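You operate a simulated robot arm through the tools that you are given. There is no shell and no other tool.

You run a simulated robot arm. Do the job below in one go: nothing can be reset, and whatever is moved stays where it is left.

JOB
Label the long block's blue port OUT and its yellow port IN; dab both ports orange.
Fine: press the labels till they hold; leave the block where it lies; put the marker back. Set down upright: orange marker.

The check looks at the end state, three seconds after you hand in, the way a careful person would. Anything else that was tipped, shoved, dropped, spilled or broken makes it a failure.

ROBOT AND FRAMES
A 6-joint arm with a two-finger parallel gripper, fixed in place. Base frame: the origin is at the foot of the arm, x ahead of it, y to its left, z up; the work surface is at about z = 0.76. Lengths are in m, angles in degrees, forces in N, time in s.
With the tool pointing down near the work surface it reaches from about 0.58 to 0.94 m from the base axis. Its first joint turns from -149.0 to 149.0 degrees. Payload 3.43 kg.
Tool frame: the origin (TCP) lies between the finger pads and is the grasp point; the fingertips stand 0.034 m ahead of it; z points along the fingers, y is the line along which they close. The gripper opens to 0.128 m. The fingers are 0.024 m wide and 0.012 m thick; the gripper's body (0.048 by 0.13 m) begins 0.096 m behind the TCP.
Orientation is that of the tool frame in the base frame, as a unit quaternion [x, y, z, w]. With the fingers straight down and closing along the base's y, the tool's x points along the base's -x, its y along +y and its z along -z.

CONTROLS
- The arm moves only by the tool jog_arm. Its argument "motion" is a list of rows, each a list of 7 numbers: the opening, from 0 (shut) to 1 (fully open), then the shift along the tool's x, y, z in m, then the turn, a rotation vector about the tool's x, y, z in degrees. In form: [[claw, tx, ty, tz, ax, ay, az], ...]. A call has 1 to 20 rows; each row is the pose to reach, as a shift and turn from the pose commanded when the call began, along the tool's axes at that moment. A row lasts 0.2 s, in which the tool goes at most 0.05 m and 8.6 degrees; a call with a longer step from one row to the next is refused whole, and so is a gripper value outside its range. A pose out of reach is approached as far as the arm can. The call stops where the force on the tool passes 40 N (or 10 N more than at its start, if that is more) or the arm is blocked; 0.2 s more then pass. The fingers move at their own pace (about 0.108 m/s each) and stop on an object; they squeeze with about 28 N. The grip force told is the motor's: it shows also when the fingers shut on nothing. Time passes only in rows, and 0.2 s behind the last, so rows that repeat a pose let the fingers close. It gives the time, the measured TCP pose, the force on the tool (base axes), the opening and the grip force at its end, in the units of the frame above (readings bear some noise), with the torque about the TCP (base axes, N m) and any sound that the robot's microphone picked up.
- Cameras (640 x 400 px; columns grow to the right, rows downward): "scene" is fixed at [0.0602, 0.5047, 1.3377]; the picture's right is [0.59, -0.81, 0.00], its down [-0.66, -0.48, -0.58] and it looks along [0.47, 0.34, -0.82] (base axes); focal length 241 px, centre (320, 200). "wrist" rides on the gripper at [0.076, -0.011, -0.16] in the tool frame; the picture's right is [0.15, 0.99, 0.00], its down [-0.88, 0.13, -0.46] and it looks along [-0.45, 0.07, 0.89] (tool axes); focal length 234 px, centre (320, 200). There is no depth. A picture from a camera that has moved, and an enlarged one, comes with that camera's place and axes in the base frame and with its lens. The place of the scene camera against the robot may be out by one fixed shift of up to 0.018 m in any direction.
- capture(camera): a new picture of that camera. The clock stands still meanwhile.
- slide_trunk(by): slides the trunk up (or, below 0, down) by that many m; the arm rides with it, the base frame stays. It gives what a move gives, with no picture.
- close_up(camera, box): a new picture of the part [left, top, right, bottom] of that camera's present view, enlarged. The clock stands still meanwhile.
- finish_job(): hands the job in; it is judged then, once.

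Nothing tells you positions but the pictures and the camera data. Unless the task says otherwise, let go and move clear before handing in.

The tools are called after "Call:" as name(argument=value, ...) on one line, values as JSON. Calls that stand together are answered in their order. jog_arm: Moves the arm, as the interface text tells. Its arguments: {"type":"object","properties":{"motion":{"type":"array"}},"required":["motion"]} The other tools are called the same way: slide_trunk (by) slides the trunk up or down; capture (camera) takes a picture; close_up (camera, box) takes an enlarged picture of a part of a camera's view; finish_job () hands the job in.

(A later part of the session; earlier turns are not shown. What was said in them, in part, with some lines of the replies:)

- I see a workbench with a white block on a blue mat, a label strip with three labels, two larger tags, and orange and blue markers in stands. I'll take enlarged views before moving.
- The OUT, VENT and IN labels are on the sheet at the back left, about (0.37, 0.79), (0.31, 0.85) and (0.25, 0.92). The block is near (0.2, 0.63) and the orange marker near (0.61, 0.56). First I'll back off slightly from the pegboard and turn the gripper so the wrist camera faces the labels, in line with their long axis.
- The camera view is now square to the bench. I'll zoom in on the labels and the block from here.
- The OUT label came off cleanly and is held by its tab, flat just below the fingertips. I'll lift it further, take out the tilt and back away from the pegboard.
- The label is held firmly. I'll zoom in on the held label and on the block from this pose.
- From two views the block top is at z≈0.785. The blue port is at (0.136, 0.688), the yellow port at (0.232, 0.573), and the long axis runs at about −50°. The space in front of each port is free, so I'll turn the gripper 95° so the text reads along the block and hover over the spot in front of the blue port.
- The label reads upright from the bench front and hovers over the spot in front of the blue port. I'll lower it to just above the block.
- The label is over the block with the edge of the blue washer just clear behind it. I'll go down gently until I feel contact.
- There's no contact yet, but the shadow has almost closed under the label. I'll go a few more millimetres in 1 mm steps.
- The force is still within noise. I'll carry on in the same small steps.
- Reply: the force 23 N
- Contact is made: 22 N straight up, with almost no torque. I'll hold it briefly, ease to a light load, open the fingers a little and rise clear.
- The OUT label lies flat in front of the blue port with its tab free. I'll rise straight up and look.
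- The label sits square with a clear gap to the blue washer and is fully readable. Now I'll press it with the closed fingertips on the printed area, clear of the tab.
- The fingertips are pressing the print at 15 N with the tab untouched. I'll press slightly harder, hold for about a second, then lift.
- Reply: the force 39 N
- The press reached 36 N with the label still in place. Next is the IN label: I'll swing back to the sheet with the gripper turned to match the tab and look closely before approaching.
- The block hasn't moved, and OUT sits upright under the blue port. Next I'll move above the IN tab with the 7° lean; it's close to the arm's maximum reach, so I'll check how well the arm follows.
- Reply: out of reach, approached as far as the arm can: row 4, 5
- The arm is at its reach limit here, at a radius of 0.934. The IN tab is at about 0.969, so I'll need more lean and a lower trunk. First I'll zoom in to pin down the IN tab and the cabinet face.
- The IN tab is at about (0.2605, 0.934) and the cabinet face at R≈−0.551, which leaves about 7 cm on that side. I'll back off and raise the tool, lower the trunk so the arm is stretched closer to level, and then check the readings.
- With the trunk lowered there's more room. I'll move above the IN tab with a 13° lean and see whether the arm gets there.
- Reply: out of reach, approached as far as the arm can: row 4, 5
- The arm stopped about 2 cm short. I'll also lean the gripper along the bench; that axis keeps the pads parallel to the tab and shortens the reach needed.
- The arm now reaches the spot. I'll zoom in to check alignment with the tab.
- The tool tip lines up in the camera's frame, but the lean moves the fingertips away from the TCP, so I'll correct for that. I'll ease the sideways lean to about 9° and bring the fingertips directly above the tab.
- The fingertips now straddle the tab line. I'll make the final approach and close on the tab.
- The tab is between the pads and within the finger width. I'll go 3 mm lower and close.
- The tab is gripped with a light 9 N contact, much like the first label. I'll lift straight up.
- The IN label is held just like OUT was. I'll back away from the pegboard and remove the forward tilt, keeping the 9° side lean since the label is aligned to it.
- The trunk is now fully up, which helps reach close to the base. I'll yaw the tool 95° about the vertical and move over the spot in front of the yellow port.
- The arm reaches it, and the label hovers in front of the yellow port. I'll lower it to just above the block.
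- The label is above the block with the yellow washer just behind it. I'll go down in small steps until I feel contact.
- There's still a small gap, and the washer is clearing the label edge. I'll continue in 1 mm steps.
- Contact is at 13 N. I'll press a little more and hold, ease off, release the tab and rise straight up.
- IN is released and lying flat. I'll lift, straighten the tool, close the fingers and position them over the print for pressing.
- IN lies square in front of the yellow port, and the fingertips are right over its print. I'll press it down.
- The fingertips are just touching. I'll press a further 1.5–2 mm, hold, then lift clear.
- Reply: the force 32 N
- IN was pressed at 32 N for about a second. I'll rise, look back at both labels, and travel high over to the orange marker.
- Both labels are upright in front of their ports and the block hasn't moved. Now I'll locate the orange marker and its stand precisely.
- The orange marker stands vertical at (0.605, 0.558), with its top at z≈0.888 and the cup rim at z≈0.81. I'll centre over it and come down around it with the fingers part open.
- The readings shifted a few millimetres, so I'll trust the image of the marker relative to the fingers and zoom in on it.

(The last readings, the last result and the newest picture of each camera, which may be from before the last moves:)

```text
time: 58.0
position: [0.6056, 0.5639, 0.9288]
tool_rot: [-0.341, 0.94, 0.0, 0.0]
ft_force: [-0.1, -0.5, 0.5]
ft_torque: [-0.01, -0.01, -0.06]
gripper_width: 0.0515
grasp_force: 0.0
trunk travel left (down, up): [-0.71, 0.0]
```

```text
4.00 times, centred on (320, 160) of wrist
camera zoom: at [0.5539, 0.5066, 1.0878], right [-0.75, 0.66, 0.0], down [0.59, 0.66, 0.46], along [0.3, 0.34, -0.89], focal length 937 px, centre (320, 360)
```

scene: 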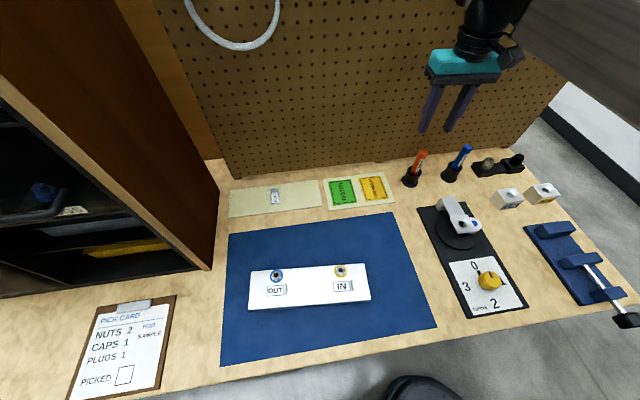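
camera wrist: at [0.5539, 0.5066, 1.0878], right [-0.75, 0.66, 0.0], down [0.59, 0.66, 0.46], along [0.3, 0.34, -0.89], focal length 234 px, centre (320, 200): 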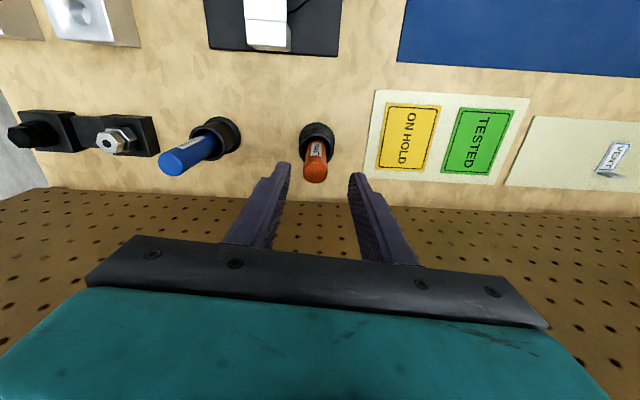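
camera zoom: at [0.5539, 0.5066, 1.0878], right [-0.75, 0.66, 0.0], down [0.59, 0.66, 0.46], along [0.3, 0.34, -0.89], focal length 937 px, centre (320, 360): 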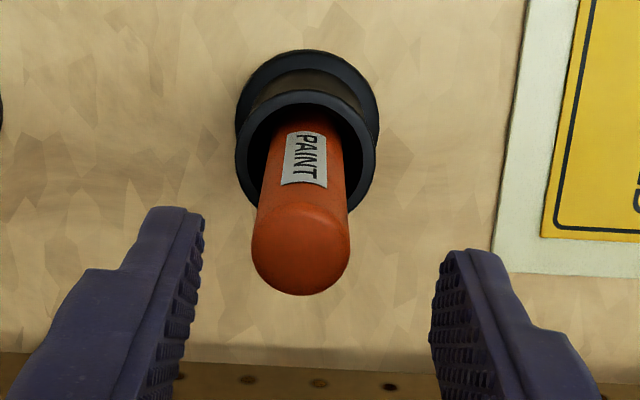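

The marker is about 4–5 mm off centre in the tool frame. I'll correct that, descend around it and check before closing.

Call:
jog_arm(motion=[[0.4, 0.0035, -0.005, 0.0, 0, 0, 0], [0.4, 0.0035, -0.005, 0.03, 0, 0, 0], [0.4, 0.0035, -0.005, 0.06, 0, 0, 0], [0.4, 0.0035, -0.005, 0.076, 0, 0, 0], [0.4, 0.0035, -0.005, 0.076, 0, 0, 0]])

Call:
close_up(camera="wrist", box=[240, 110, 400, 230])

Call:
close_up(camera="scene", box=[380, 90, 480, 200])

```text
time: 59.2
position: [0.6051, 0.5523, 0.8543]
tool_rot: [-0.34, 0.94, 0.0, 0.0]
ft_force: [-0.2, -0.1, -0.3]
ft_torque: [-0.01, -0.01, 0.03]
gripper_width: 0.0513
grasp_force: 0.1
trunk travel left (down, up): [-0.71, 0.0]
```

```text
3.33 times, centred on (320, 170) of wrist
camera zoom: at [0.5538, 0.4955, 1.0131], right [-0.75, 0.66, 0.0], down [0.59, 0.66, 0.46], along [0.3, 0.34, -0.89], focal length 781 px, centre (320, 300)
```

zoom: 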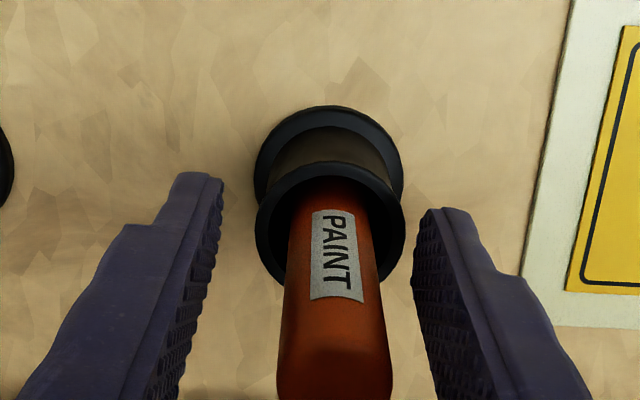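

```text
3.64 times, centred on (430, 145) of scene
camera zoom: at [0.0602, 0.5047, 1.3377], right [0.59, -0.81, 0.0], down [-0.66, -0.48, -0.58], along [0.47, 0.34, -0.82], focal length 877 px, centre (-80, 400)
```

zoom: 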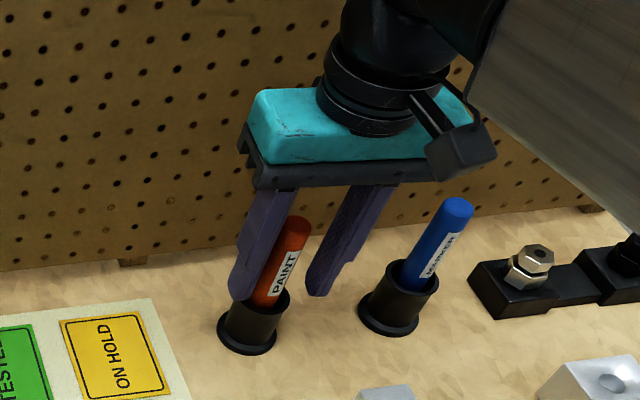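

That earlier offset was the arm still settling. Now it has settled, the marker is about 4 mm off the other way, so I'll shift back and let it settle before closing.

Call:
jog_arm(motion=[[0.4, -0.0033, 0.004, 0.001, 0, 0, 0], [0.4, -0.0033, 0.004, 0.001, 0, 0, 0], [0.4, -0.0033, 0.004, 0.001, 0, 0, 0]])

Call:
close_up(camera="wrist", box=[240, 110, 400, 230])

```text
time: 60.0
position: [0.606, 0.5571, 0.8527]
tool_rot: [-0.342, 0.94, 0.0, 0.001]
ft_force: [0.5, 0.2, -0.5]
ft_torque: [-0.02, -0.02, 0.0]
gripper_width: 0.0511
grasp_force: 0.1
trunk travel left (down, up): [-0.71, 0.0]
```

```text
3.33 times, centred on (320, 170) of wrist
camera zoom: at [0.5543, 0.5007, 1.0119], right [-0.75, 0.66, 0.0], down [0.59, 0.66, 0.46], along [0.3, 0.34, -0.89], focal length 781 px, centre (320, 300)
```

zoom: 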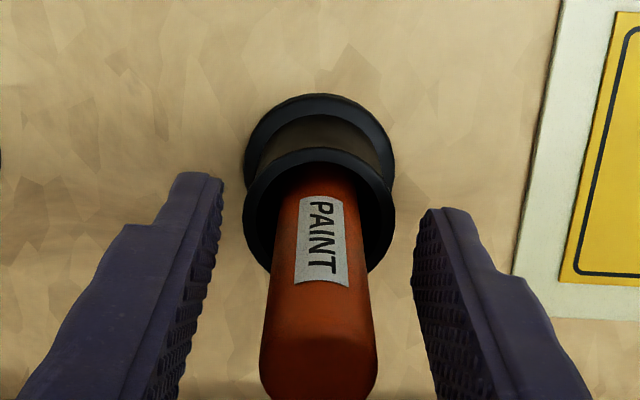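

The marker is centred now, so I'll close on it.

Call:
jog_arm(motion=[[0.15, 0, 0, 0, 0, 0, 0], [0.0, 0, 0, 0, 0, 0, 0], [0.0, 0, 0, 0, 0, 0, 0], [0.0, 0, 0, 0, 0, 0, 0]])

Call:
close_up(camera="wrist", box=[240, 110, 400, 230])

```text
time: 61.0
position: [0.6072, 0.5576, 0.8524]
tool_rot: [-0.341, 0.94, 0.0, 0.0]
ft_force: [0.0, 0.4, 0.6]
ft_torque: [-0.08, -0.04, -0.02]
gripper_width: 0.0213
grasp_force: 27.9
trunk travel left (down, up): [-0.71, 0.0]
```

```text
3.33 times, centred on (320, 170) of wrist
camera zoom: at [0.5543, 0.5007, 1.012], right [-0.75, 0.66, 0.0], down [0.59, 0.66, 0.46], along [0.3, 0.34, -0.89], focal length 781 px, centre (320, 300)
```

zoom: 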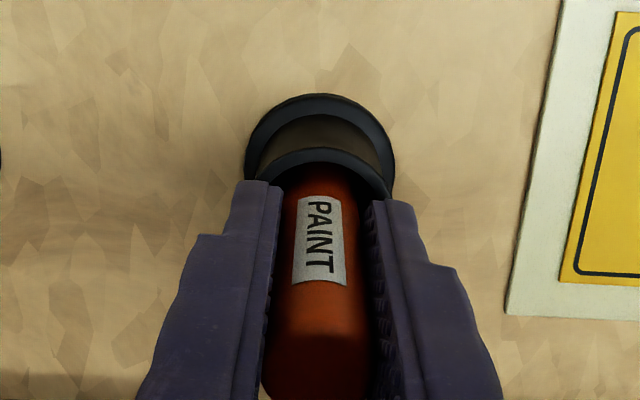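

The marker is gripped at 21 mm. I'll lift it straight out of the cup.

Call:
jog_arm(motion=[[0.0, 0, 0, -0.01, 0, 0, 0], [0.0, 0, 0, -0.025, 0, 0, 0], [0.0, 0, 0, -0.045, 0, 0, 0], [0.0, 0, 0, -0.07, 0, 0, 0], [0.0, 0, 0, -0.1, 0, 0, 0], [0.0, 0, 0, -0.13, 0, 0, 0], [0.0, 0, 0, -0.13, 0, 0, 0]])

Call:
close_up(camera="scene", box=[370, 40, 490, 200])

Call:
capture(camera="wrist")

```text
time: 62.6
position: [0.6054, 0.5583, 0.9797]
tool_rot: [-0.341, 0.94, 0.001, -0.001]
ft_force: [0.1, -0.1, -0.1]
ft_torque: [0.01, 0.0, -0.01]
gripper_width: 0.0215
grasp_force: 28.5
trunk travel left (down, up): [-0.71, 0.0]
```

```text
2.50 times, centred on (430, 120) of scene
camera zoom: at [0.0602, 0.5047, 1.3377], right [0.59, -0.81, 0.0], down [-0.66, -0.48, -0.58], along [0.47, 0.34, -0.82], focal length 603 px, centre (45, 400)
```

zoom: 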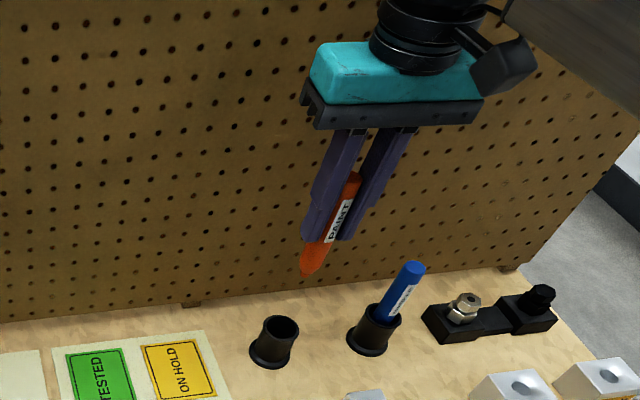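

```text
taken
camera wrist: at [0.553, 0.5025, 1.1398], right [-0.75, 0.66, 0.0], down [0.59, 0.66, 0.46], along [0.3, 0.34, -0.89], focal length 234 px, centre (320, 200)
```

wrist: 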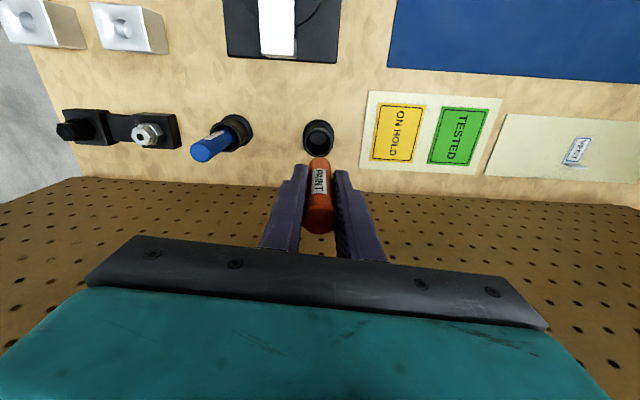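

The marker is out and shows a tapered tip pointing straight down. I'll zoom in to measure how far the tip reaches below the fingers.

Call:
close_up(camera="scene", box=[415, 80, 465, 165])

Call:
close_up(camera="wrist", box=[270, 110, 370, 210])

```text
4.71 times, centred on (440, 122) of scene
camera zoom: at [0.0602, 0.5047, 1.3377], right [0.59, -0.81, 0.0], down [-0.66, -0.48, -0.58], along [0.47, 0.34, -0.82], focal length 1135 px, centre (-245, 565)
```

zoom: 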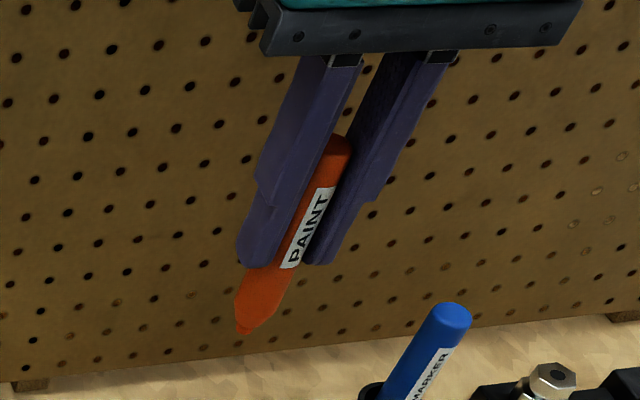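

```text
4.00 times, centred on (320, 160) of wrist
camera zoom: at [0.553, 0.5025, 1.1398], right [-0.75, 0.66, 0.0], down [0.59, 0.66, 0.46], along [0.3, 0.34, -0.89], focal length 937 px, centre (320, 360)
```

zoom: 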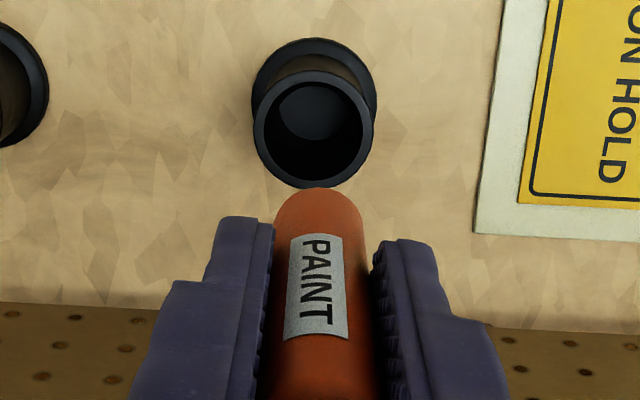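

The tip is about 0.09 m below the TCP, and the marker hangs vertical. I'll carry it high to the yellow port and hover there.

Call:
jog_arm(motion=[[0.0, 0.01, 0.009, -0.02, 0, 0, 0], [0.0, 0.04, 0.0363, -0.02, 0, 0, 0], [0.0, 0.072, 0.0654, -0.02, 0, 0, 0], [0.0, 0.104, 0.0945, -0.02, 0, 0, 0], [0.0, 0.136, 0.1235, -0.02, 0, 0, 0], [0.0, 0.168, 0.1526, -0.02, 0, 0, 0], [0.0, 0.2, 0.1817, -0.02, 0, 0, 0], [0.0, 0.23, 0.2089, -0.02, 0, 0, 0], [0.0, 0.255, 0.2316, -0.01, 0, 0, 0], [0.0, 0.27, 0.2452, 0.01, 0, 0, 0], [0.0, 0.2772, 0.2518, 0.035, 0, 0, 0], [0.0, 0.2772, 0.2518, 0.055, 0, 0, 0], [0.0, 0.2772, 0.2518, 0.055, 0, 0, 0], [0.0, 0.2772, 0.2518, 0.055, 0, 0, 0]])

Call:
capture(camera="wrist")

Call:
close_up(camera="wrist", box=[270, 110, 370, 210])

Call:
close_up(camera="scene", box=[260, 180, 420, 330])

```text
time: 65.6
position: [0.233, 0.5732, 0.9253]
tool_rot: [-0.342, 0.94, 0.001, -0.001]
ft_force: [-0.4, 0.1, 0.0]
ft_torque: [-0.01, 0.01, 0.01]
gripper_width: 0.0213
grasp_force: 28.1
trunk travel left (down, up): [-0.71, 0.0]
```

```text
taken
camera wrist: at [0.1805, 0.5164, 1.085], right [-0.75, 0.66, 0.0], down [0.59, 0.66, 0.46], along [0.3, 0.34, -0.89], focal length 234 px, centre (320, 200)
```

wrist: 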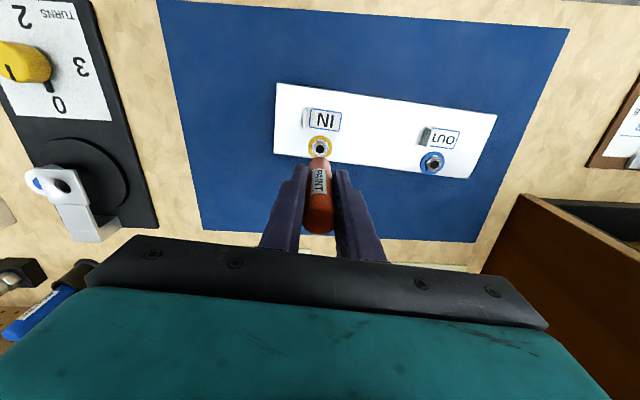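

```text
4.00 times, centred on (320, 160) of wrist
camera zoom: at [0.1805, 0.5164, 1.085], right [-0.75, 0.66, 0.0], down [0.59, 0.66, 0.46], along [0.3, 0.34, -0.89], focal length 937 px, centre (320, 360)
```

zoom: 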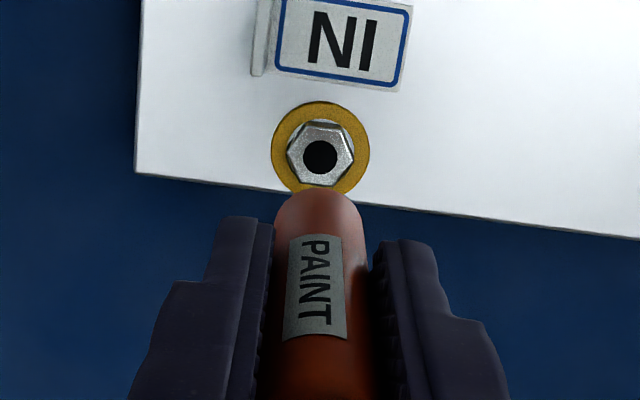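

```text
2.67 times, centred on (340, 255) of scene
camera zoom: at [0.0602, 0.5047, 1.3377], right [0.59, -0.81, 0.0], down [-0.66, -0.48, -0.58], along [0.47, 0.34, -0.82], focal length 643 px, centre (267, 53)
```

zoom: 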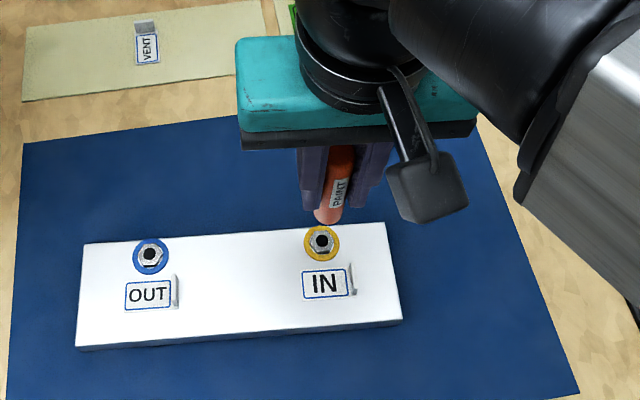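

The port is right under the tip, within 1 mm. I'll lower the tip to just above the nut.

Call:
jog_arm(motion=[[0.0, 0, 0, 0.01, 0, 0, 0], [0.0, 0, 0, 0.02, 0, 0, 0], [0.0, 0, 0, 0.027, 0, 0, 0], [0.0, 0, 0, 0.03, 0, 0, 0], [0.0, 0, 0, 0.03, 0, 0, 0]])

Call:
close_up(camera="wrist", box=[270, 110, 370, 210])

Call:
close_up(camera="scene", box=[310, 220, 370, 300])

```text
time: 66.8
position: [0.2313, 0.5729, 0.8973]
tool_rot: [-0.341, 0.94, 0.0, 0.001]
ft_force: [-0.3, 0.5, 0.0]
ft_torque: [-0.01, 0.01, -0.03]
gripper_width: 0.0213
grasp_force: 28.7
trunk travel left (down, up): [-0.71, 0.0]
```

```text
4.00 times, centred on (320, 160) of wrist
camera zoom: at [0.1804, 0.5168, 1.0563], right [-0.75, 0.66, 0.0], down [0.59, 0.66, 0.46], along [0.3, 0.34, -0.89], focal length 937 px, centre (320, 360)
```

zoom: 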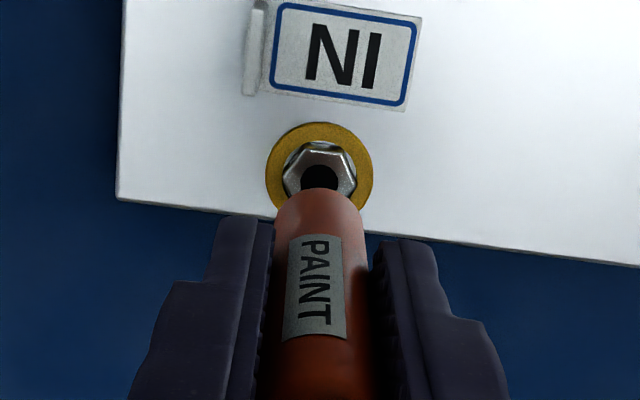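

```text
5.00 times, centred on (340, 260) of scene
camera zoom: at [0.0602, 0.5047, 1.3377], right [0.59, -0.81, 0.0], down [-0.66, -0.48, -0.58], along [0.47, 0.34, -0.82], focal length 1206 px, centre (220, -100)
```

zoom: 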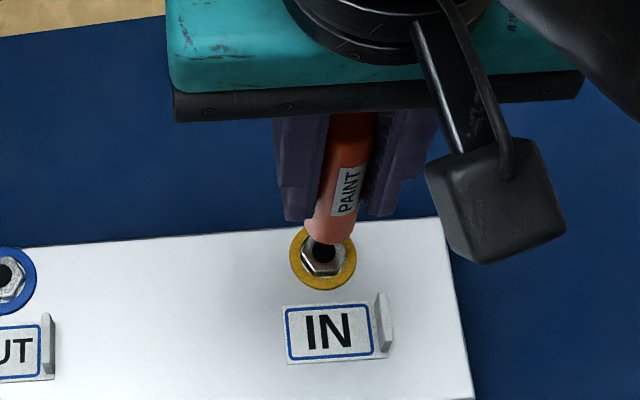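

The tip is just above the nut. I'll come down in small steps until I feel a light touch.

Call:
jog_arm(motion=[[0.0, 0, 0, 0.003, 0, 0, 0], [0.0, 0, 0, 0.006, 0, 0, 0], [0.0, 0, 0, 0.008, 0, 0, 0], [0.0, 0, 0, 0.009, 0, 0, 0]])

Call:
close_up(camera="wrist", box=[270, 110, 370, 210])

Call:
close_up(camera="scene", box=[310, 220, 370, 300])

```text
time: 67.8
position: [0.233, 0.5731, 0.8881]
tool_rot: [-0.342, 0.94, 0.0, -0.001]
ft_force: [0.4, -0.1, -1.3]
ft_torque: [0.0, 0.01, -0.01]
gripper_width: 0.0215
grasp_force: 28.1
trunk travel left (down, up): [-0.71, 0.0]
```

```text
4.00 times, centred on (320, 160) of wrist
camera zoom: at [0.1811, 0.516, 1.0473], right [-0.75, 0.66, 0.0], down [0.59, 0.66, 0.46], along [0.3, 0.34, -0.89], focal length 937 px, centre (320, 360)
```

zoom: 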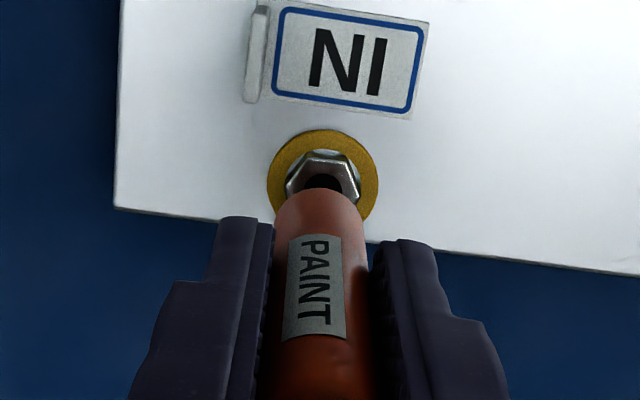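

```text
5.00 times, centred on (340, 260) of scene
camera zoom: at [0.0602, 0.5047, 1.3377], right [0.59, -0.81, 0.0], down [-0.66, -0.48, -0.58], along [0.47, 0.34, -0.82], focal length 1206 px, centre (220, -100)
```

zoom: 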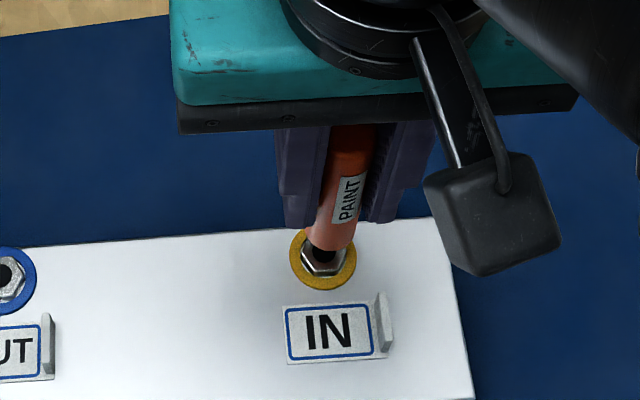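

There's no contact yet, so I'll continue down 1 mm at a time.

Call:
jog_arm(motion=[[0.0, 0, 0, 0.001, 0, 0, 0], [0.0, 0, 0, 0.002, 0, 0, 0], [0.0, 0, 0, 0.003, 0, 0, 0]])

Call:
close_up(camera="scene", box=[310, 220, 370, 300])

```text
time: 68.6
position: [0.2318, 0.5717, 0.8851]
tool_rot: [-0.341, 0.94, 0.0, 0.0]
ft_force: [0.3, 0.1, -0.2]
ft_torque: [0.01, -0.04, 0.02]
gripper_width: 0.0216
grasp_force: 27.7
trunk travel left (down, up): [-0.71, 0.0]
```

```text
5.00 times, centred on (340, 260) of scene
camera zoom: at [0.0602, 0.5047, 1.3377], right [0.59, -0.81, 0.0], down [-0.66, -0.48, -0.58], along [0.47, 0.34, -0.82], focal length 1206 px, centre (220, -100)
```

zoom: 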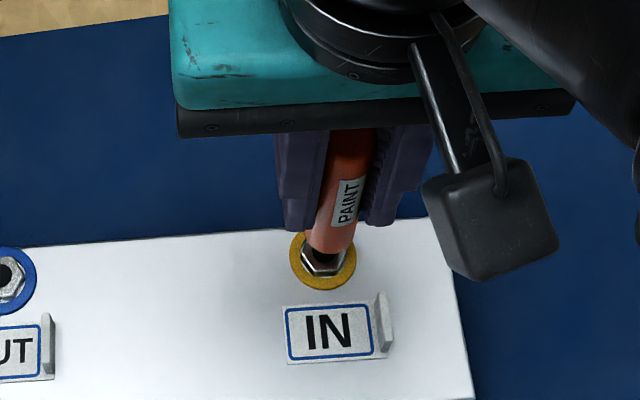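

Call:
jog_arm(motion=[[0.0, 0, 0, 0.001, 0, 0, 0], [0.0, 0, 0, 0.002, 0, 0, 0], [0.0, 0, 0, 0.003, 0, 0, 0]])

Call:
close_up(camera="scene", box=[310, 220, 370, 300])

Call:
close_up(camera="wrist", box=[270, 110, 370, 210])

```text
time: 69.4
position: [0.2335, 0.5728, 0.8829]
tool_rot: [-0.341, 0.94, 0.0, -0.001]
ft_force: [0.3, -0.2, -1.4]
ft_torque: [-0.01, -0.02, 0.0]
gripper_width: 0.0216
grasp_force: 27.9
trunk travel left (down, up): [-0.71, 0.0]
```

```text
5.00 times, centred on (340, 260) of scene
camera zoom: at [0.0602, 0.5047, 1.3377], right [0.59, -0.81, 0.0], down [-0.66, -0.48, -0.58], along [0.47, 0.34, -0.82], focal length 1206 px, centre (220, -100)
```

zoom: 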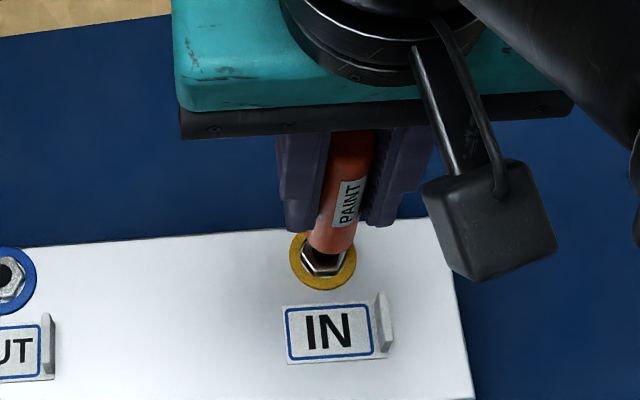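

```text
4.00 times, centred on (320, 160) of wrist
camera zoom: at [0.1821, 0.516, 1.0412], right [-0.75, 0.66, 0.0], down [0.59, 0.67, 0.46], along [0.3, 0.34, -0.89], focal length 937 px, centre (320, 360)
```

zoom: 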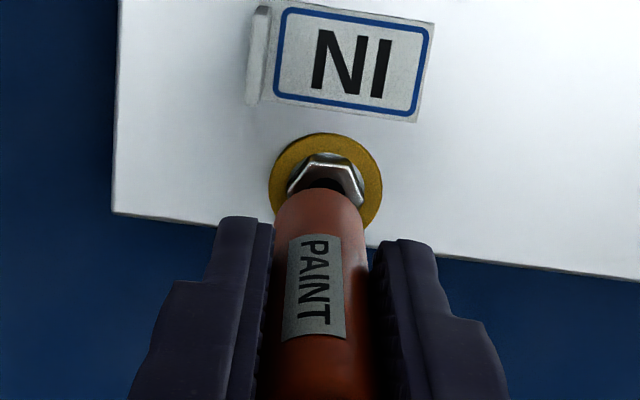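

There's still no force. I'll keep stepping down gently.

Call:
jog_arm(motion=[[0.0, 0, 0, 0.001, 0, 0, 0], [0.0, 0, 0, 0.002, 0, 0, 0], [0.0, 0, 0, 0.003, 0, 0, 0]])

Call:
close_up(camera="scene", box=[310, 220, 370, 300])

```text
time: 70.2
position: [0.2322, 0.5729, 0.8798]
tool_rot: [-0.341, 0.94, 0.001, 0.002]
ft_force: [3.6, -0.1, 19.0]
ft_torque: [0.13, -0.29, -0.01]
gripper_width: 0.0215
grasp_force: 27.7
trunk travel left (down, up): [-0.71, 0.0]
```

```text
5.00 times, centred on (340, 260) of scene
camera zoom: at [0.0602, 0.5047, 1.3377], right [0.59, -0.81, 0.0], down [-0.66, -0.48, -0.58], along [0.47, 0.34, -0.82], focal length 1206 px, centre (220, -100)
```

zoom: 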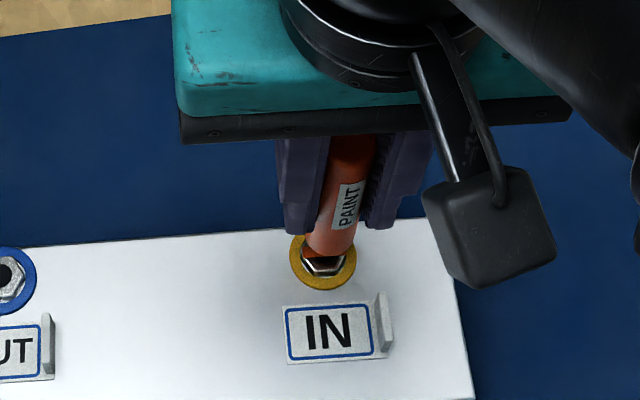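

Contact was made at 19 N and orange has appeared at the nut. I'll lift off and check the mark.

Call:
jog_arm(motion=[[0.0, 0, 0, -0.003, 0, 0, 0], [0.0, 0, 0, -0.015, 0, 0, 0], [0.0, 0, 0, -0.04, 0, 0, 0], [0.0, 0, 0, -0.065, 0, 0, 0], [0.0, 0, 0, -0.065, 0, 0, 0]])

Call:
close_up(camera="wrist", box=[270, 110, 370, 210])

Call:
close_up(camera="scene", box=[310, 220, 370, 300])

```text
time: 71.4
position: [0.2318, 0.5716, 0.941]
tool_rot: [-0.342, 0.94, 0.0, 0.0]
ft_force: [-0.2, 0.3, 0.0]
ft_torque: [0.01, -0.03, 0.01]
gripper_width: 0.0215
grasp_force: 28.4
trunk travel left (down, up): [-0.71, 0.0]
```

```text
4.00 times, centred on (320, 160) of wrist
camera zoom: at [0.1802, 0.515, 1.1011], right [-0.75, 0.66, 0.0], down [0.59, 0.67, 0.46], along [0.3, 0.34, -0.89], focal length 937 px, centre (320, 360)
```

zoom: 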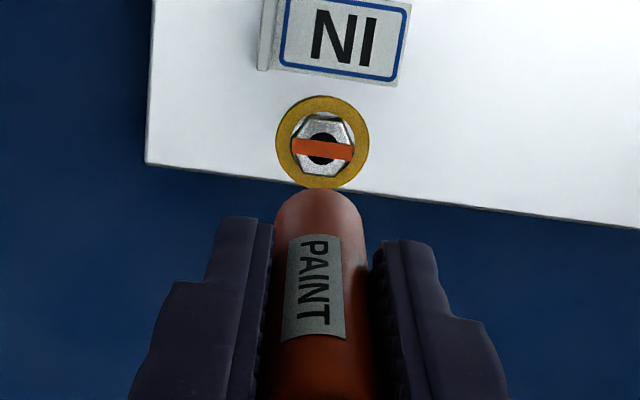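

```text
5.00 times, centred on (340, 260) of scene
camera zoom: at [0.0602, 0.5047, 1.3377], right [0.59, -0.81, 0.0], down [-0.66, -0.48, -0.58], along [0.47, 0.34, -0.82], focal length 1206 px, centre (220, -100)
```

zoom: 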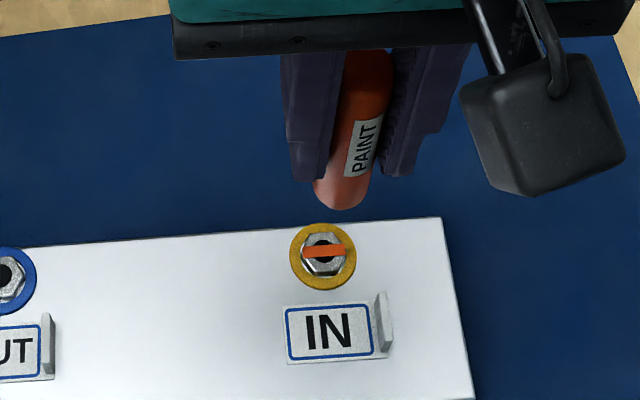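

The yellow port now has an orange witness mark. I'll shift along the block to the blue port at the same height.

Call:
jog_arm(motion=[[0.0, 0, 0.03, 0, 0, 0, 0], [0.0, 0, 0.07, 0, 0, 0, 0], [0.0, 0, 0.11, 0, 0, 0, 0], [0.0, 0, 0.14, 0, 0, 0, 0], [0.0, 0, 0.15, 0.01, 0, 0, 0], [0.0, 0, 0.15, 0.015, 0, 0, 0], [0.0, 0, 0.15, 0.015, 0, 0, 0]])

Call:
close_up(camera="wrist", box=[270, 110, 370, 210])

```text
time: 73.0
position: [0.1362, 0.6864, 0.9285]
tool_rot: [-0.341, 0.94, 0.0, 0.0]
ft_force: [-0.6, -0.2, -0.3]
ft_torque: [-0.04, -0.01, 0.03]
gripper_width: 0.0213
grasp_force: 28.3
trunk travel left (down, up): [-0.71, 0.0]
```

```text
4.00 times, centred on (320, 160) of wrist
camera zoom: at [0.0844, 0.6305, 1.0872], right [-0.75, 0.66, 0.0], down [0.59, 0.66, 0.46], along [0.3, 0.34, -0.89], focal length 937 px, centre (320, 360)
```

zoom: 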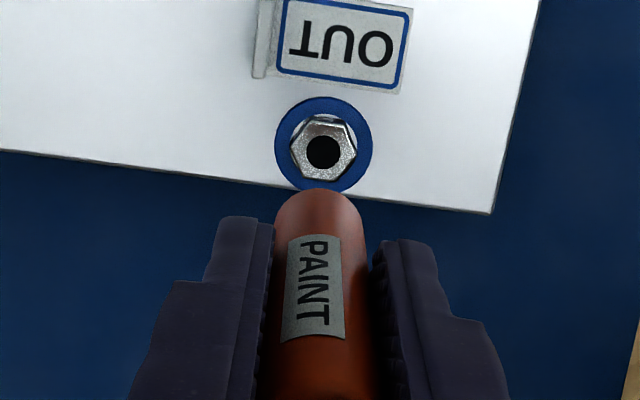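

The blue port is aligned within about 1.5 mm. I'll trim that and lower to the same height, finishing in small steps.

Call:
jog_arm(motion=[[0.0, 0.001, 0.001, 0.01, 0, 0, 0], [0.0, 0.001, 0.001, 0.025, 0, 0, 0], [0.0, 0.001, 0.001, 0.038, 0, 0, 0], [0.0, 0.001, 0.001, 0.044, 0, 0, 0], [0.0, 0.001, 0.001, 0.046, 0, 0, 0], [0.0, 0.001, 0.001, 0.047, 0, 0, 0]])

Call:
close_up(camera="wrist", box=[270, 110, 370, 210])

```text
time: 74.4
position: [0.1351, 0.6874, 0.8805]
tool_rot: [-0.341, 0.94, 0.0, 0.001]
ft_force: [-0.6, 0.0, -0.1]
ft_torque: [0.04, 0.0, 0.01]
gripper_width: 0.0216
grasp_force: 28.2
trunk travel left (down, up): [-0.71, 0.0]
```

```text
4.00 times, centred on (320, 160) of wrist
camera zoom: at [0.0825, 0.6312, 1.04], right [-0.75, 0.66, 0.0], down [0.59, 0.66, 0.46], along [0.3, 0.34, -0.89], focal length 937 px, centre (320, 360)
```

zoom: 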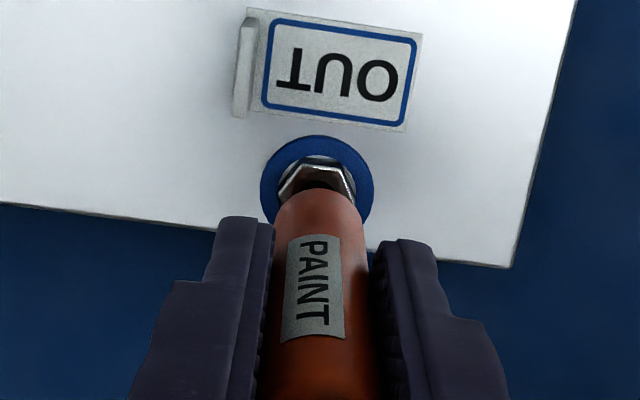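

Call:
jog_arm(motion=[[0.0, 0, 0, 0.001, 0, 0, 0], [0.0, 0, 0, 0.002, 0, 0, 0], [0.0, 0, 0, 0.003, 0, 0, 0]])

Call:
close_up(camera="wrist", box=[270, 110, 370, 210])

```text
time: 75.2
position: [0.1332, 0.6872, 0.8806]
tool_rot: [-0.341, 0.94, 0.002, 0.001]
ft_force: [-0.3, 2.1, 13.2]
ft_torque: [0.23, 0.04, -0.05]
gripper_width: 0.0213
grasp_force: 27.3
trunk travel left (down, up): [-0.71, 0.0]
```

```text
4.00 times, centred on (320, 160) of wrist
camera zoom: at [0.0826, 0.6303, 1.0397], right [-0.75, 0.66, 0.0], down [0.59, 0.66, 0.46], along [0.3, 0.34, -0.89], focal length 937 px, centre (320, 360)
```

zoom: 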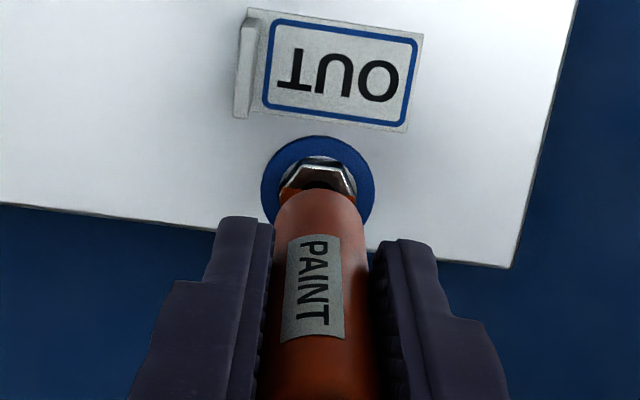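

The tip touched at 13 N and orange shows on the blue port's nut. I'll lift off and check.

Call:
jog_arm(motion=[[0.0, 0, 0, -0.003, 0, 0, 0], [0.0, 0, 0, -0.015, 0, 0, 0], [0.0, 0, 0, -0.045, 0, 0, 0], [0.0, 0, 0, -0.085, 0, 0, 0], [0.0, 0, 0, -0.115, 0, 0, 0], [0.0, 0, 0, -0.115, 0, 0, 0]])

Call:
capture(camera="wrist")

Call:
close_up(camera="wrist", box=[220, 90, 380, 210])

```text
time: 76.6
position: [0.1353, 0.6877, 0.9939]
tool_rot: [-0.341, 0.94, -0.001, 0.0]
ft_force: [-0.4, -0.2, -0.4]
ft_torque: [-0.03, -0.02, 0.0]
gripper_width: 0.0216
grasp_force: 27.8
trunk travel left (down, up): [-0.71, 0.0]
```

```text
taken
camera wrist: at [0.0838, 0.6314, 1.1528], right [-0.75, 0.66, 0.0], down [0.59, 0.67, 0.46], along [0.3, 0.34, -0.89], focal length 234 px, centre (320, 200)
```

wrist: 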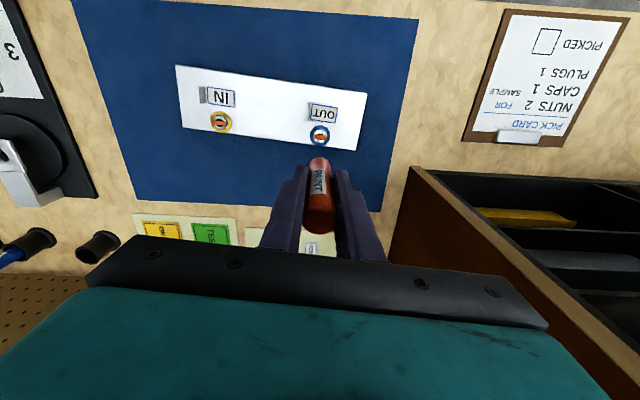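

```text
3.33 times, centred on (300, 150) of wrist
camera zoom: at [0.0838, 0.6314, 1.1528], right [-0.75, 0.66, 0.0], down [0.59, 0.67, 0.46], along [0.3, 0.34, -0.89], focal length 781 px, centre (387, 367)
```

zoom: 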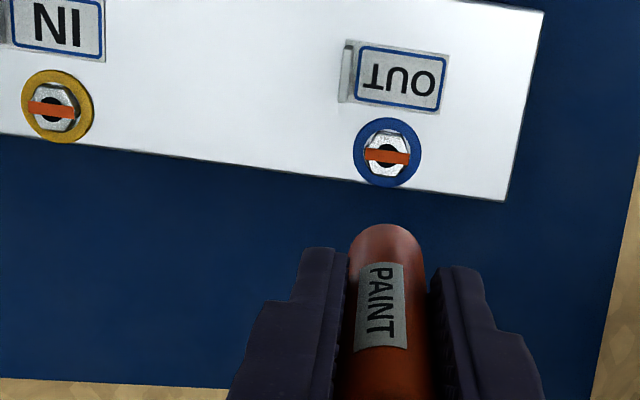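

Both ports carry orange marks. Now I'll carry the marker back above its cup, retracing the same offsets.

Call:
jog_arm(motion=[[0.0, -0.0232, -0.0336, -0.003, 0, 0, 0], [0.0, -0.0464, -0.0671, -0.005, 0, 0, 0], [0.0, -0.0695, -0.1007, -0.005, 0, 0, 0], [0.0, -0.0927, -0.1343, -0.005, 0, 0, 0], [0.0, -0.1159, -0.1678, -0.005, 0, 0, 0], [0.0, -0.1391, -0.2014, -0.005, 0, 0, 0], [0.0, -0.1623, -0.235, -0.005, 0, 0, 0], [0.0, -0.1855, -0.2685, -0.005, 0, 0, 0], [0.0, -0.2086, -0.3021, -0.005, 0, 0, 0], [0.0, -0.2318, -0.3357, -0.005, 0, 0, 0], [0.0, -0.255, -0.3692, -0.005, 0, 0, 0], [0.0, -0.27, -0.3909, -0.003, 0, 0, 0], [0.0, -0.2782, -0.4028, 0, 0, 0, 0], [0.0, -0.2782, -0.4028, 0, 0, 0, 0], [0.0, -0.2782, -0.4028, 0, 0, 0, 0], [0.0, -0.2782, -0.4028, 0, 0, 0, 0]])

Call:
close_up(camera="wrist", box=[270, 110, 370, 210])

Call:
close_up(camera="scene", box=[370, 40, 490, 200])

```text
time: 80.0
position: [0.6074, 0.5577, 0.9933]
tool_rot: [-0.342, 0.94, 0.0, 0.0]
ft_force: [-1.2, -0.1, 0.3]
ft_torque: [0.0, -0.02, 0.0]
gripper_width: 0.0214
grasp_force: 28.0
trunk travel left (down, up): [-0.71, 0.0]
```

```text
4.00 times, centred on (320, 160) of wrist
camera zoom: at [0.5556, 0.5016, 1.1526], right [-0.75, 0.66, 0.0], down [0.59, 0.67, 0.46], along [0.3, 0.34, -0.89], focal length 937 px, centre (320, 360)
```

zoom: 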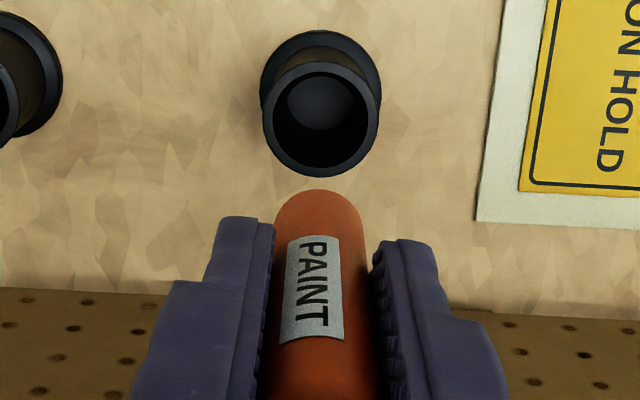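

```text
2.50 times, centred on (430, 120) of scene
camera zoom: at [0.0602, 0.5047, 1.3377], right [0.59, -0.81, 0.0], down [-0.66, -0.48, -0.58], along [0.47, 0.34, -0.82], focal length 603 px, centre (45, 400)
```

zoom: 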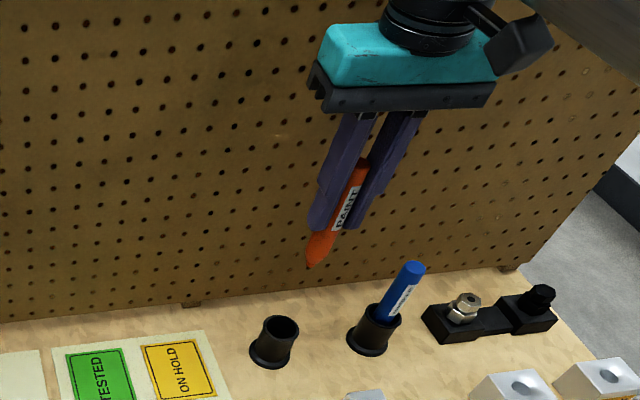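

The cup is directly under the marker, within 1 mm. I'll lower it in, slowing toward the bottom.

Call:
jog_arm(motion=[[0.0, 0, 0, 0.025, 0, 0, 0], [0.0, 0, 0, 0.05, 0, 0, 0], [0.0, 0, 0, 0.07, 0, 0, 0], [0.0, 0, 0, 0.09, 0, 0, 0], [0.0, 0, 0, 0.11, 0, 0, 0], [0.0, 0, 0, 0.125, 0, 0, 0], [0.0, 0, 0, 0.135, 0, 0, 0], [0.0, 0, 0, 0.138, 0, 0, 0], [0.0, 0, 0, 0.138, 0, 0, 0]])

Call:
close_up(camera="wrist", box=[240, 110, 400, 230])

Call:
close_up(camera="scene", box=[380, 90, 480, 200])

```text
time: 82.0
position: [0.6086, 0.5564, 0.8551]
tool_rot: [-0.341, 0.94, -0.001, 0.0]
ft_force: [-2.0, 0.6, -0.6]
ft_torque: [0.03, 0.16, 0.03]
gripper_width: 0.0214
grasp_force: 28.7
trunk travel left (down, up): [-0.71, 0.0]
```

```text
3.33 times, centred on (320, 170) of wrist
camera zoom: at [0.5564, 0.5011, 1.0152], right [-0.75, 0.66, 0.0], down [0.59, 0.67, 0.46], along [0.3, 0.34, -0.89], focal length 781 px, centre (320, 300)
```

zoom: 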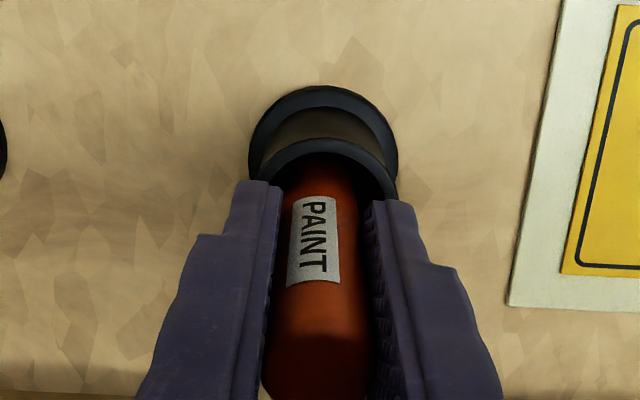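

```text
3.64 times, centred on (430, 145) of scene
camera zoom: at [0.0602, 0.5047, 1.3377], right [0.59, -0.81, 0.0], down [-0.66, -0.48, -0.58], along [0.47, 0.34, -0.82], focal length 877 px, centre (-80, 400)
```

zoom: 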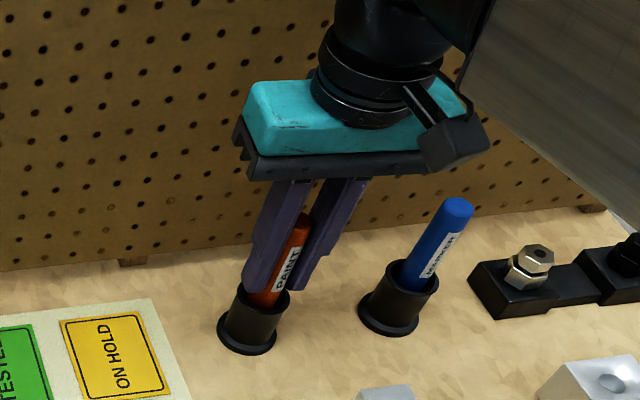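

There's a slight 2 N side touch from the cup wall. I'll nudge about 1 mm to relieve it and go down the last few millimetres.

Call:
jog_arm(motion=[[0.0, 0.0008, 0.0006, 0.0, 0, 0, 0], [0.0, 0.0008, 0.0006, 0.0015, 0, 0, 0], [0.0, 0.0008, 0.0006, 0.003, 0, 0, 0], [0.0, 0.0008, 0.0006, 0.0035, 0, 0, 0], [0.0, 0.0008, 0.0006, 0.0035, 0, 0, 0]])

```text
time: 83.2
position: [0.6057, 0.5574, 0.8542]
tool_rot: [-0.341, 0.94, 0.0, 0.002]
ft_force: [2.4, 2.0, 7.9]
ft_torque: [0.14, -0.27, 0.01]
gripper_width: 0.0215
grasp_force: 28.1
trunk travel left (down, up): [-0.71, 0.0]
```

The marker has bottomed out in the cup with 8 N upward. I'll ease off half a millimetre and open the fingers gradually.

Call:
jog_arm(motion=[[0.0, 0, 0, -0.0007, 0, 0, 0], [0.0, 0, 0, -0.0007, 0, 0, 0], [0.19, 0, 0, -0.0007, 0, 0, 0], [0.21, 0, 0, -0.0007, 0, 0, 0], [0.25, 0, 0, -0.0007, 0, 0, 0], [0.32, 0, 0, -0.0007, 0, 0, 0], [0.4, 0, 0, -0.0007, 0, 0, 0], [0.4, 0, 0, -0.0007, 0, 0, 0]])

Call:
close_up(camera="wrist", box=[240, 110, 400, 230])

Call:
close_up(camera="scene", box=[380, 90, 480, 200])

```text
time: 85.0
position: [0.6056, 0.555, 0.8542]
tool_rot: [-0.342, 0.94, 0.001, -0.001]
ft_force: [0.0, 0.8, -0.1]
ft_torque: [-0.05, 0.0, 0.03]
gripper_width: 0.0512
grasp_force: 0.1
trunk travel left (down, up): [-0.71, 0.0]
```

```text
3.33 times, centred on (320, 170) of wrist
camera zoom: at [0.5545, 0.5004, 1.0129], right [-0.75, 0.66, 0.0], down [0.59, 0.66, 0.46], along [0.3, 0.34, -0.89], focal length 781 px, centre (320, 300)
```

zoom: 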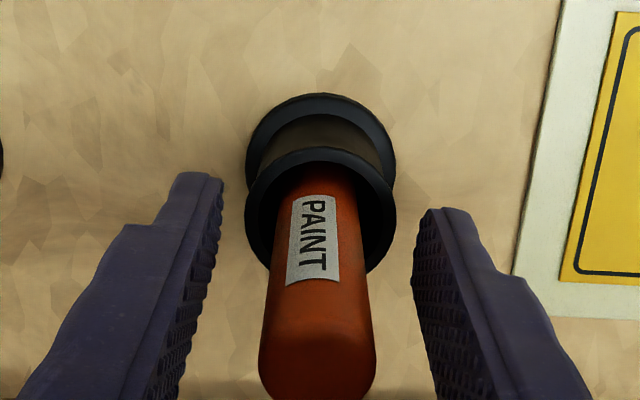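

```text
3.64 times, centred on (430, 145) of scene
camera zoom: at [0.0602, 0.5047, 1.3377], right [0.59, -0.81, 0.0], down [-0.66, -0.48, -0.58], along [0.47, 0.34, -0.82], focal length 877 px, centre (-80, 400)
```

zoom: 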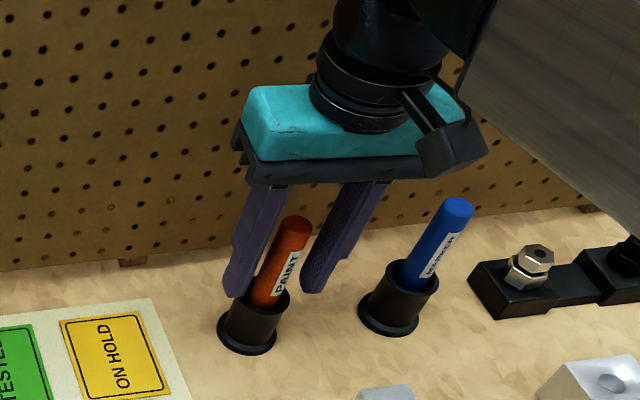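

The marker is back upright in its cup and released. I'll rise straight up and clear.

Call:
jog_arm(motion=[[0.4, 0, 0, -0.02, 0, 0, 0], [0.4, 0, 0, -0.05, 0, 0, 0], [0.4, 0, 0, -0.09, 0, 0, 0], [0.4, 0, 0, -0.13, 0, 0, 0], [0.4, 0.03, 0, -0.16, 0, 0, 0], [0.4, 0.07, 0, -0.18, 0, 0, 0], [0.4, 0.1, 0, -0.19, 0, 0, 0], [0.4, 0.1, 0, -0.19, 0, 0, 0]])

Call:
capture(camera="scene")

Call:
close_up(camera="scene", box=[380, 130, 480, 200])

Call:
close_up(camera="scene", box=[230, 250, 390, 320])

Call:
capture(camera="wrist")

```text
time: 86.8
position: [0.5309, 0.4939, 1.0419]
tool_rot: [-0.342, 0.94, 0.0, 0.0]
ft_force: [-0.1, 0.5, -0.4]
ft_torque: [-0.02, 0.01, 0.01]
gripper_width: 0.0511
grasp_force: 0.1
trunk travel left (down, up): [-0.71, 0.0]
```

```text
taken
```

scene: 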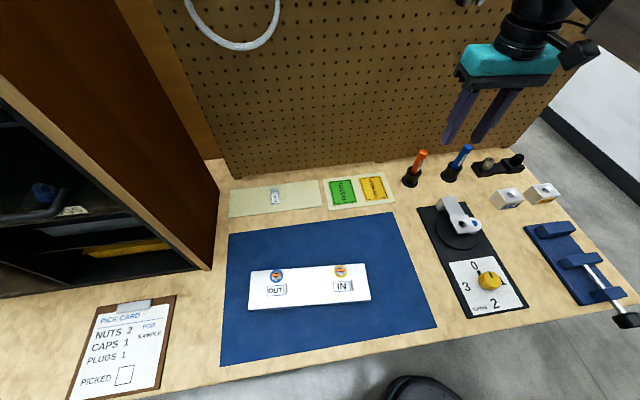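

```text
5.71 times, centred on (430, 165) of scene
camera zoom: at [0.0602, 0.5047, 1.3377], right [0.59, -0.81, 0.0], down [-0.66, -0.48, -0.58], along [0.47, 0.34, -0.82], focal length 1378 px, centre (-309, 400)
```

zoom: 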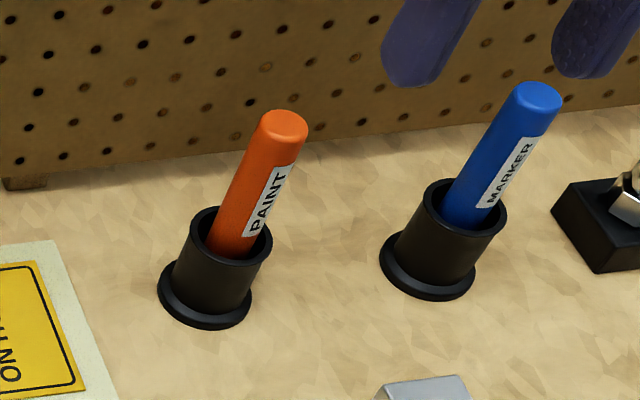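

```text
4.00 times, centred on (310, 285) of scene
camera zoom: at [0.0602, 0.5047, 1.3377], right [0.59, -0.81, 0.0], down [-0.66, -0.48, -0.58], along [0.47, 0.34, -0.82], focal length 964 px, centre (360, -140)
```

zoom: 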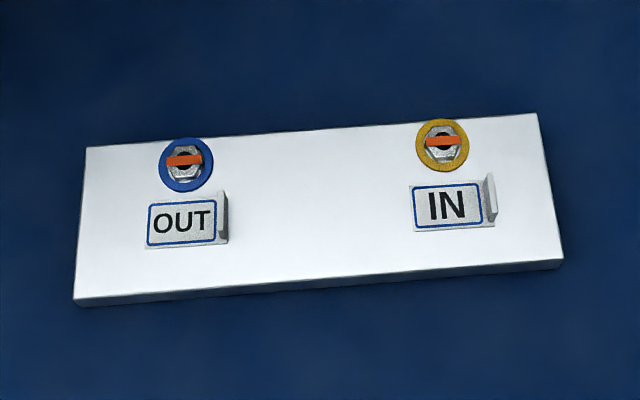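

```text
taken
camera wrist: at [0.4791, 0.4388, 1.2012], right [-0.75, 0.66, 0.0], down [0.59, 0.67, 0.46], along [0.3, 0.34, -0.89], focal length 234 px, centre (320, 200)
```

wrist: 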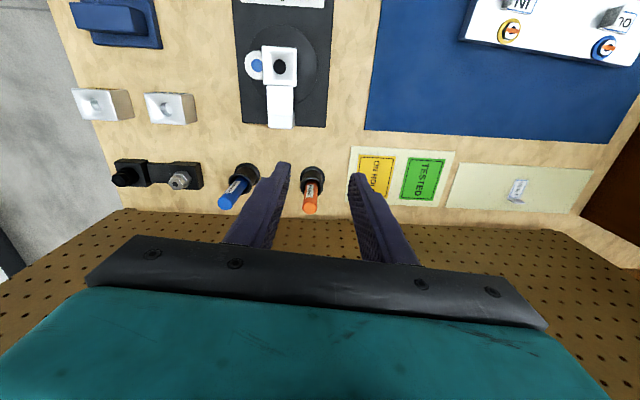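

Both labels, both orange marks and the marker look right. A last comparison of the label sheet and block against the first pictures before handing in.

Call:
close_up(camera="scene", box=[220, 170, 330, 240])

Call:
close_up(camera="scene", box=[400, 140, 640, 330])

Call:
close_up(camera="wrist", box=[460, 0, 640, 70])

```text
5.71 times, centred on (275, 205) of scene
camera zoom: at [0.0602, 0.5047, 1.3377], right [0.59, -0.81, 0.0], down [-0.66, -0.48, -0.58], along [0.47, 0.34, -0.82], focal length 1378 px, centre (577, 171)
```

zoom: 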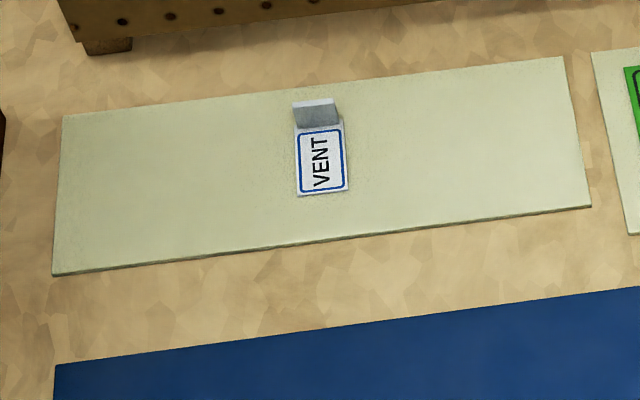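

```text
2.11 times, centred on (520, 235) of scene
camera zoom: at [0.0602, 0.5047, 1.3377], right [0.59, -0.81, 0.0], down [-0.66, -0.48, -0.58], along [0.47, 0.34, -0.82], focal length 508 px, centre (-101, 126)
```

zoom: 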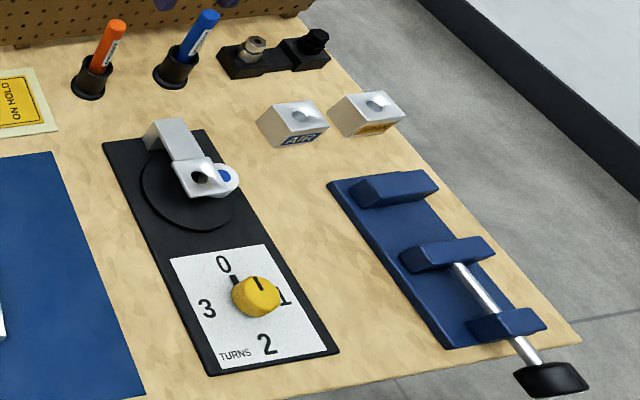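

```text
3.56 times, centred on (550, 35) of wrist
camera zoom: at [0.4791, 0.4388, 1.2012], right [-0.75, 0.66, 0.0], down [0.59, 0.67, 0.46], along [0.3, 0.34, -0.89], focal length 833 px, centre (-498, 787)
```

zoom: 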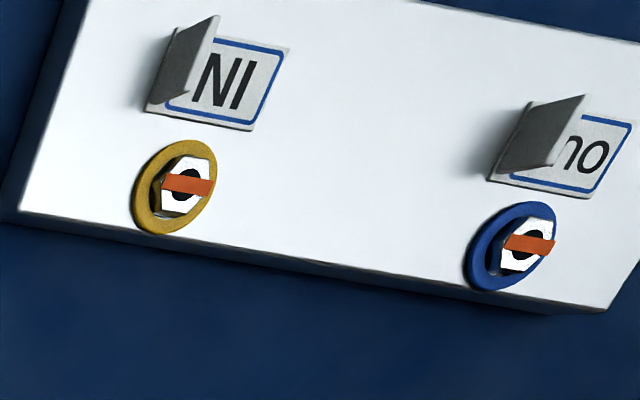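

The end state matches the job: OUT is at the blue port and IN at the yellow port, both lying flat and pressed. Both ports carry orange marks, the marker is upright in its cup, and nothing else appears disturbed. The arm is clear, so I'm handing in.

Call:
finish_job()

```text
The job is handed in.
```

The job is done and handed in, though I don't have the check's result. In the last pictures I took before handing in:

- **Labels:** OUT lies in front of the blue port and IN in front of the yellow port, both reading upright from the bench front. I pressed OUT at about 36 N and IN at about 32 N, each for about a second. I did not tug on them afterwards to test the hold.
- **Paint:** Both ports show an orange mark across the nut.
- **Marker:** The orange marker is back upright in its cup and released.
- **Everything else:** The block shows no shift from its starting position. The VENT label, the label sheet and the other bench items I could see look untouched.

The trunk is at the top of its travel, about 8.5 cm above where it started. I raised it to reach the yellow port and left it there.
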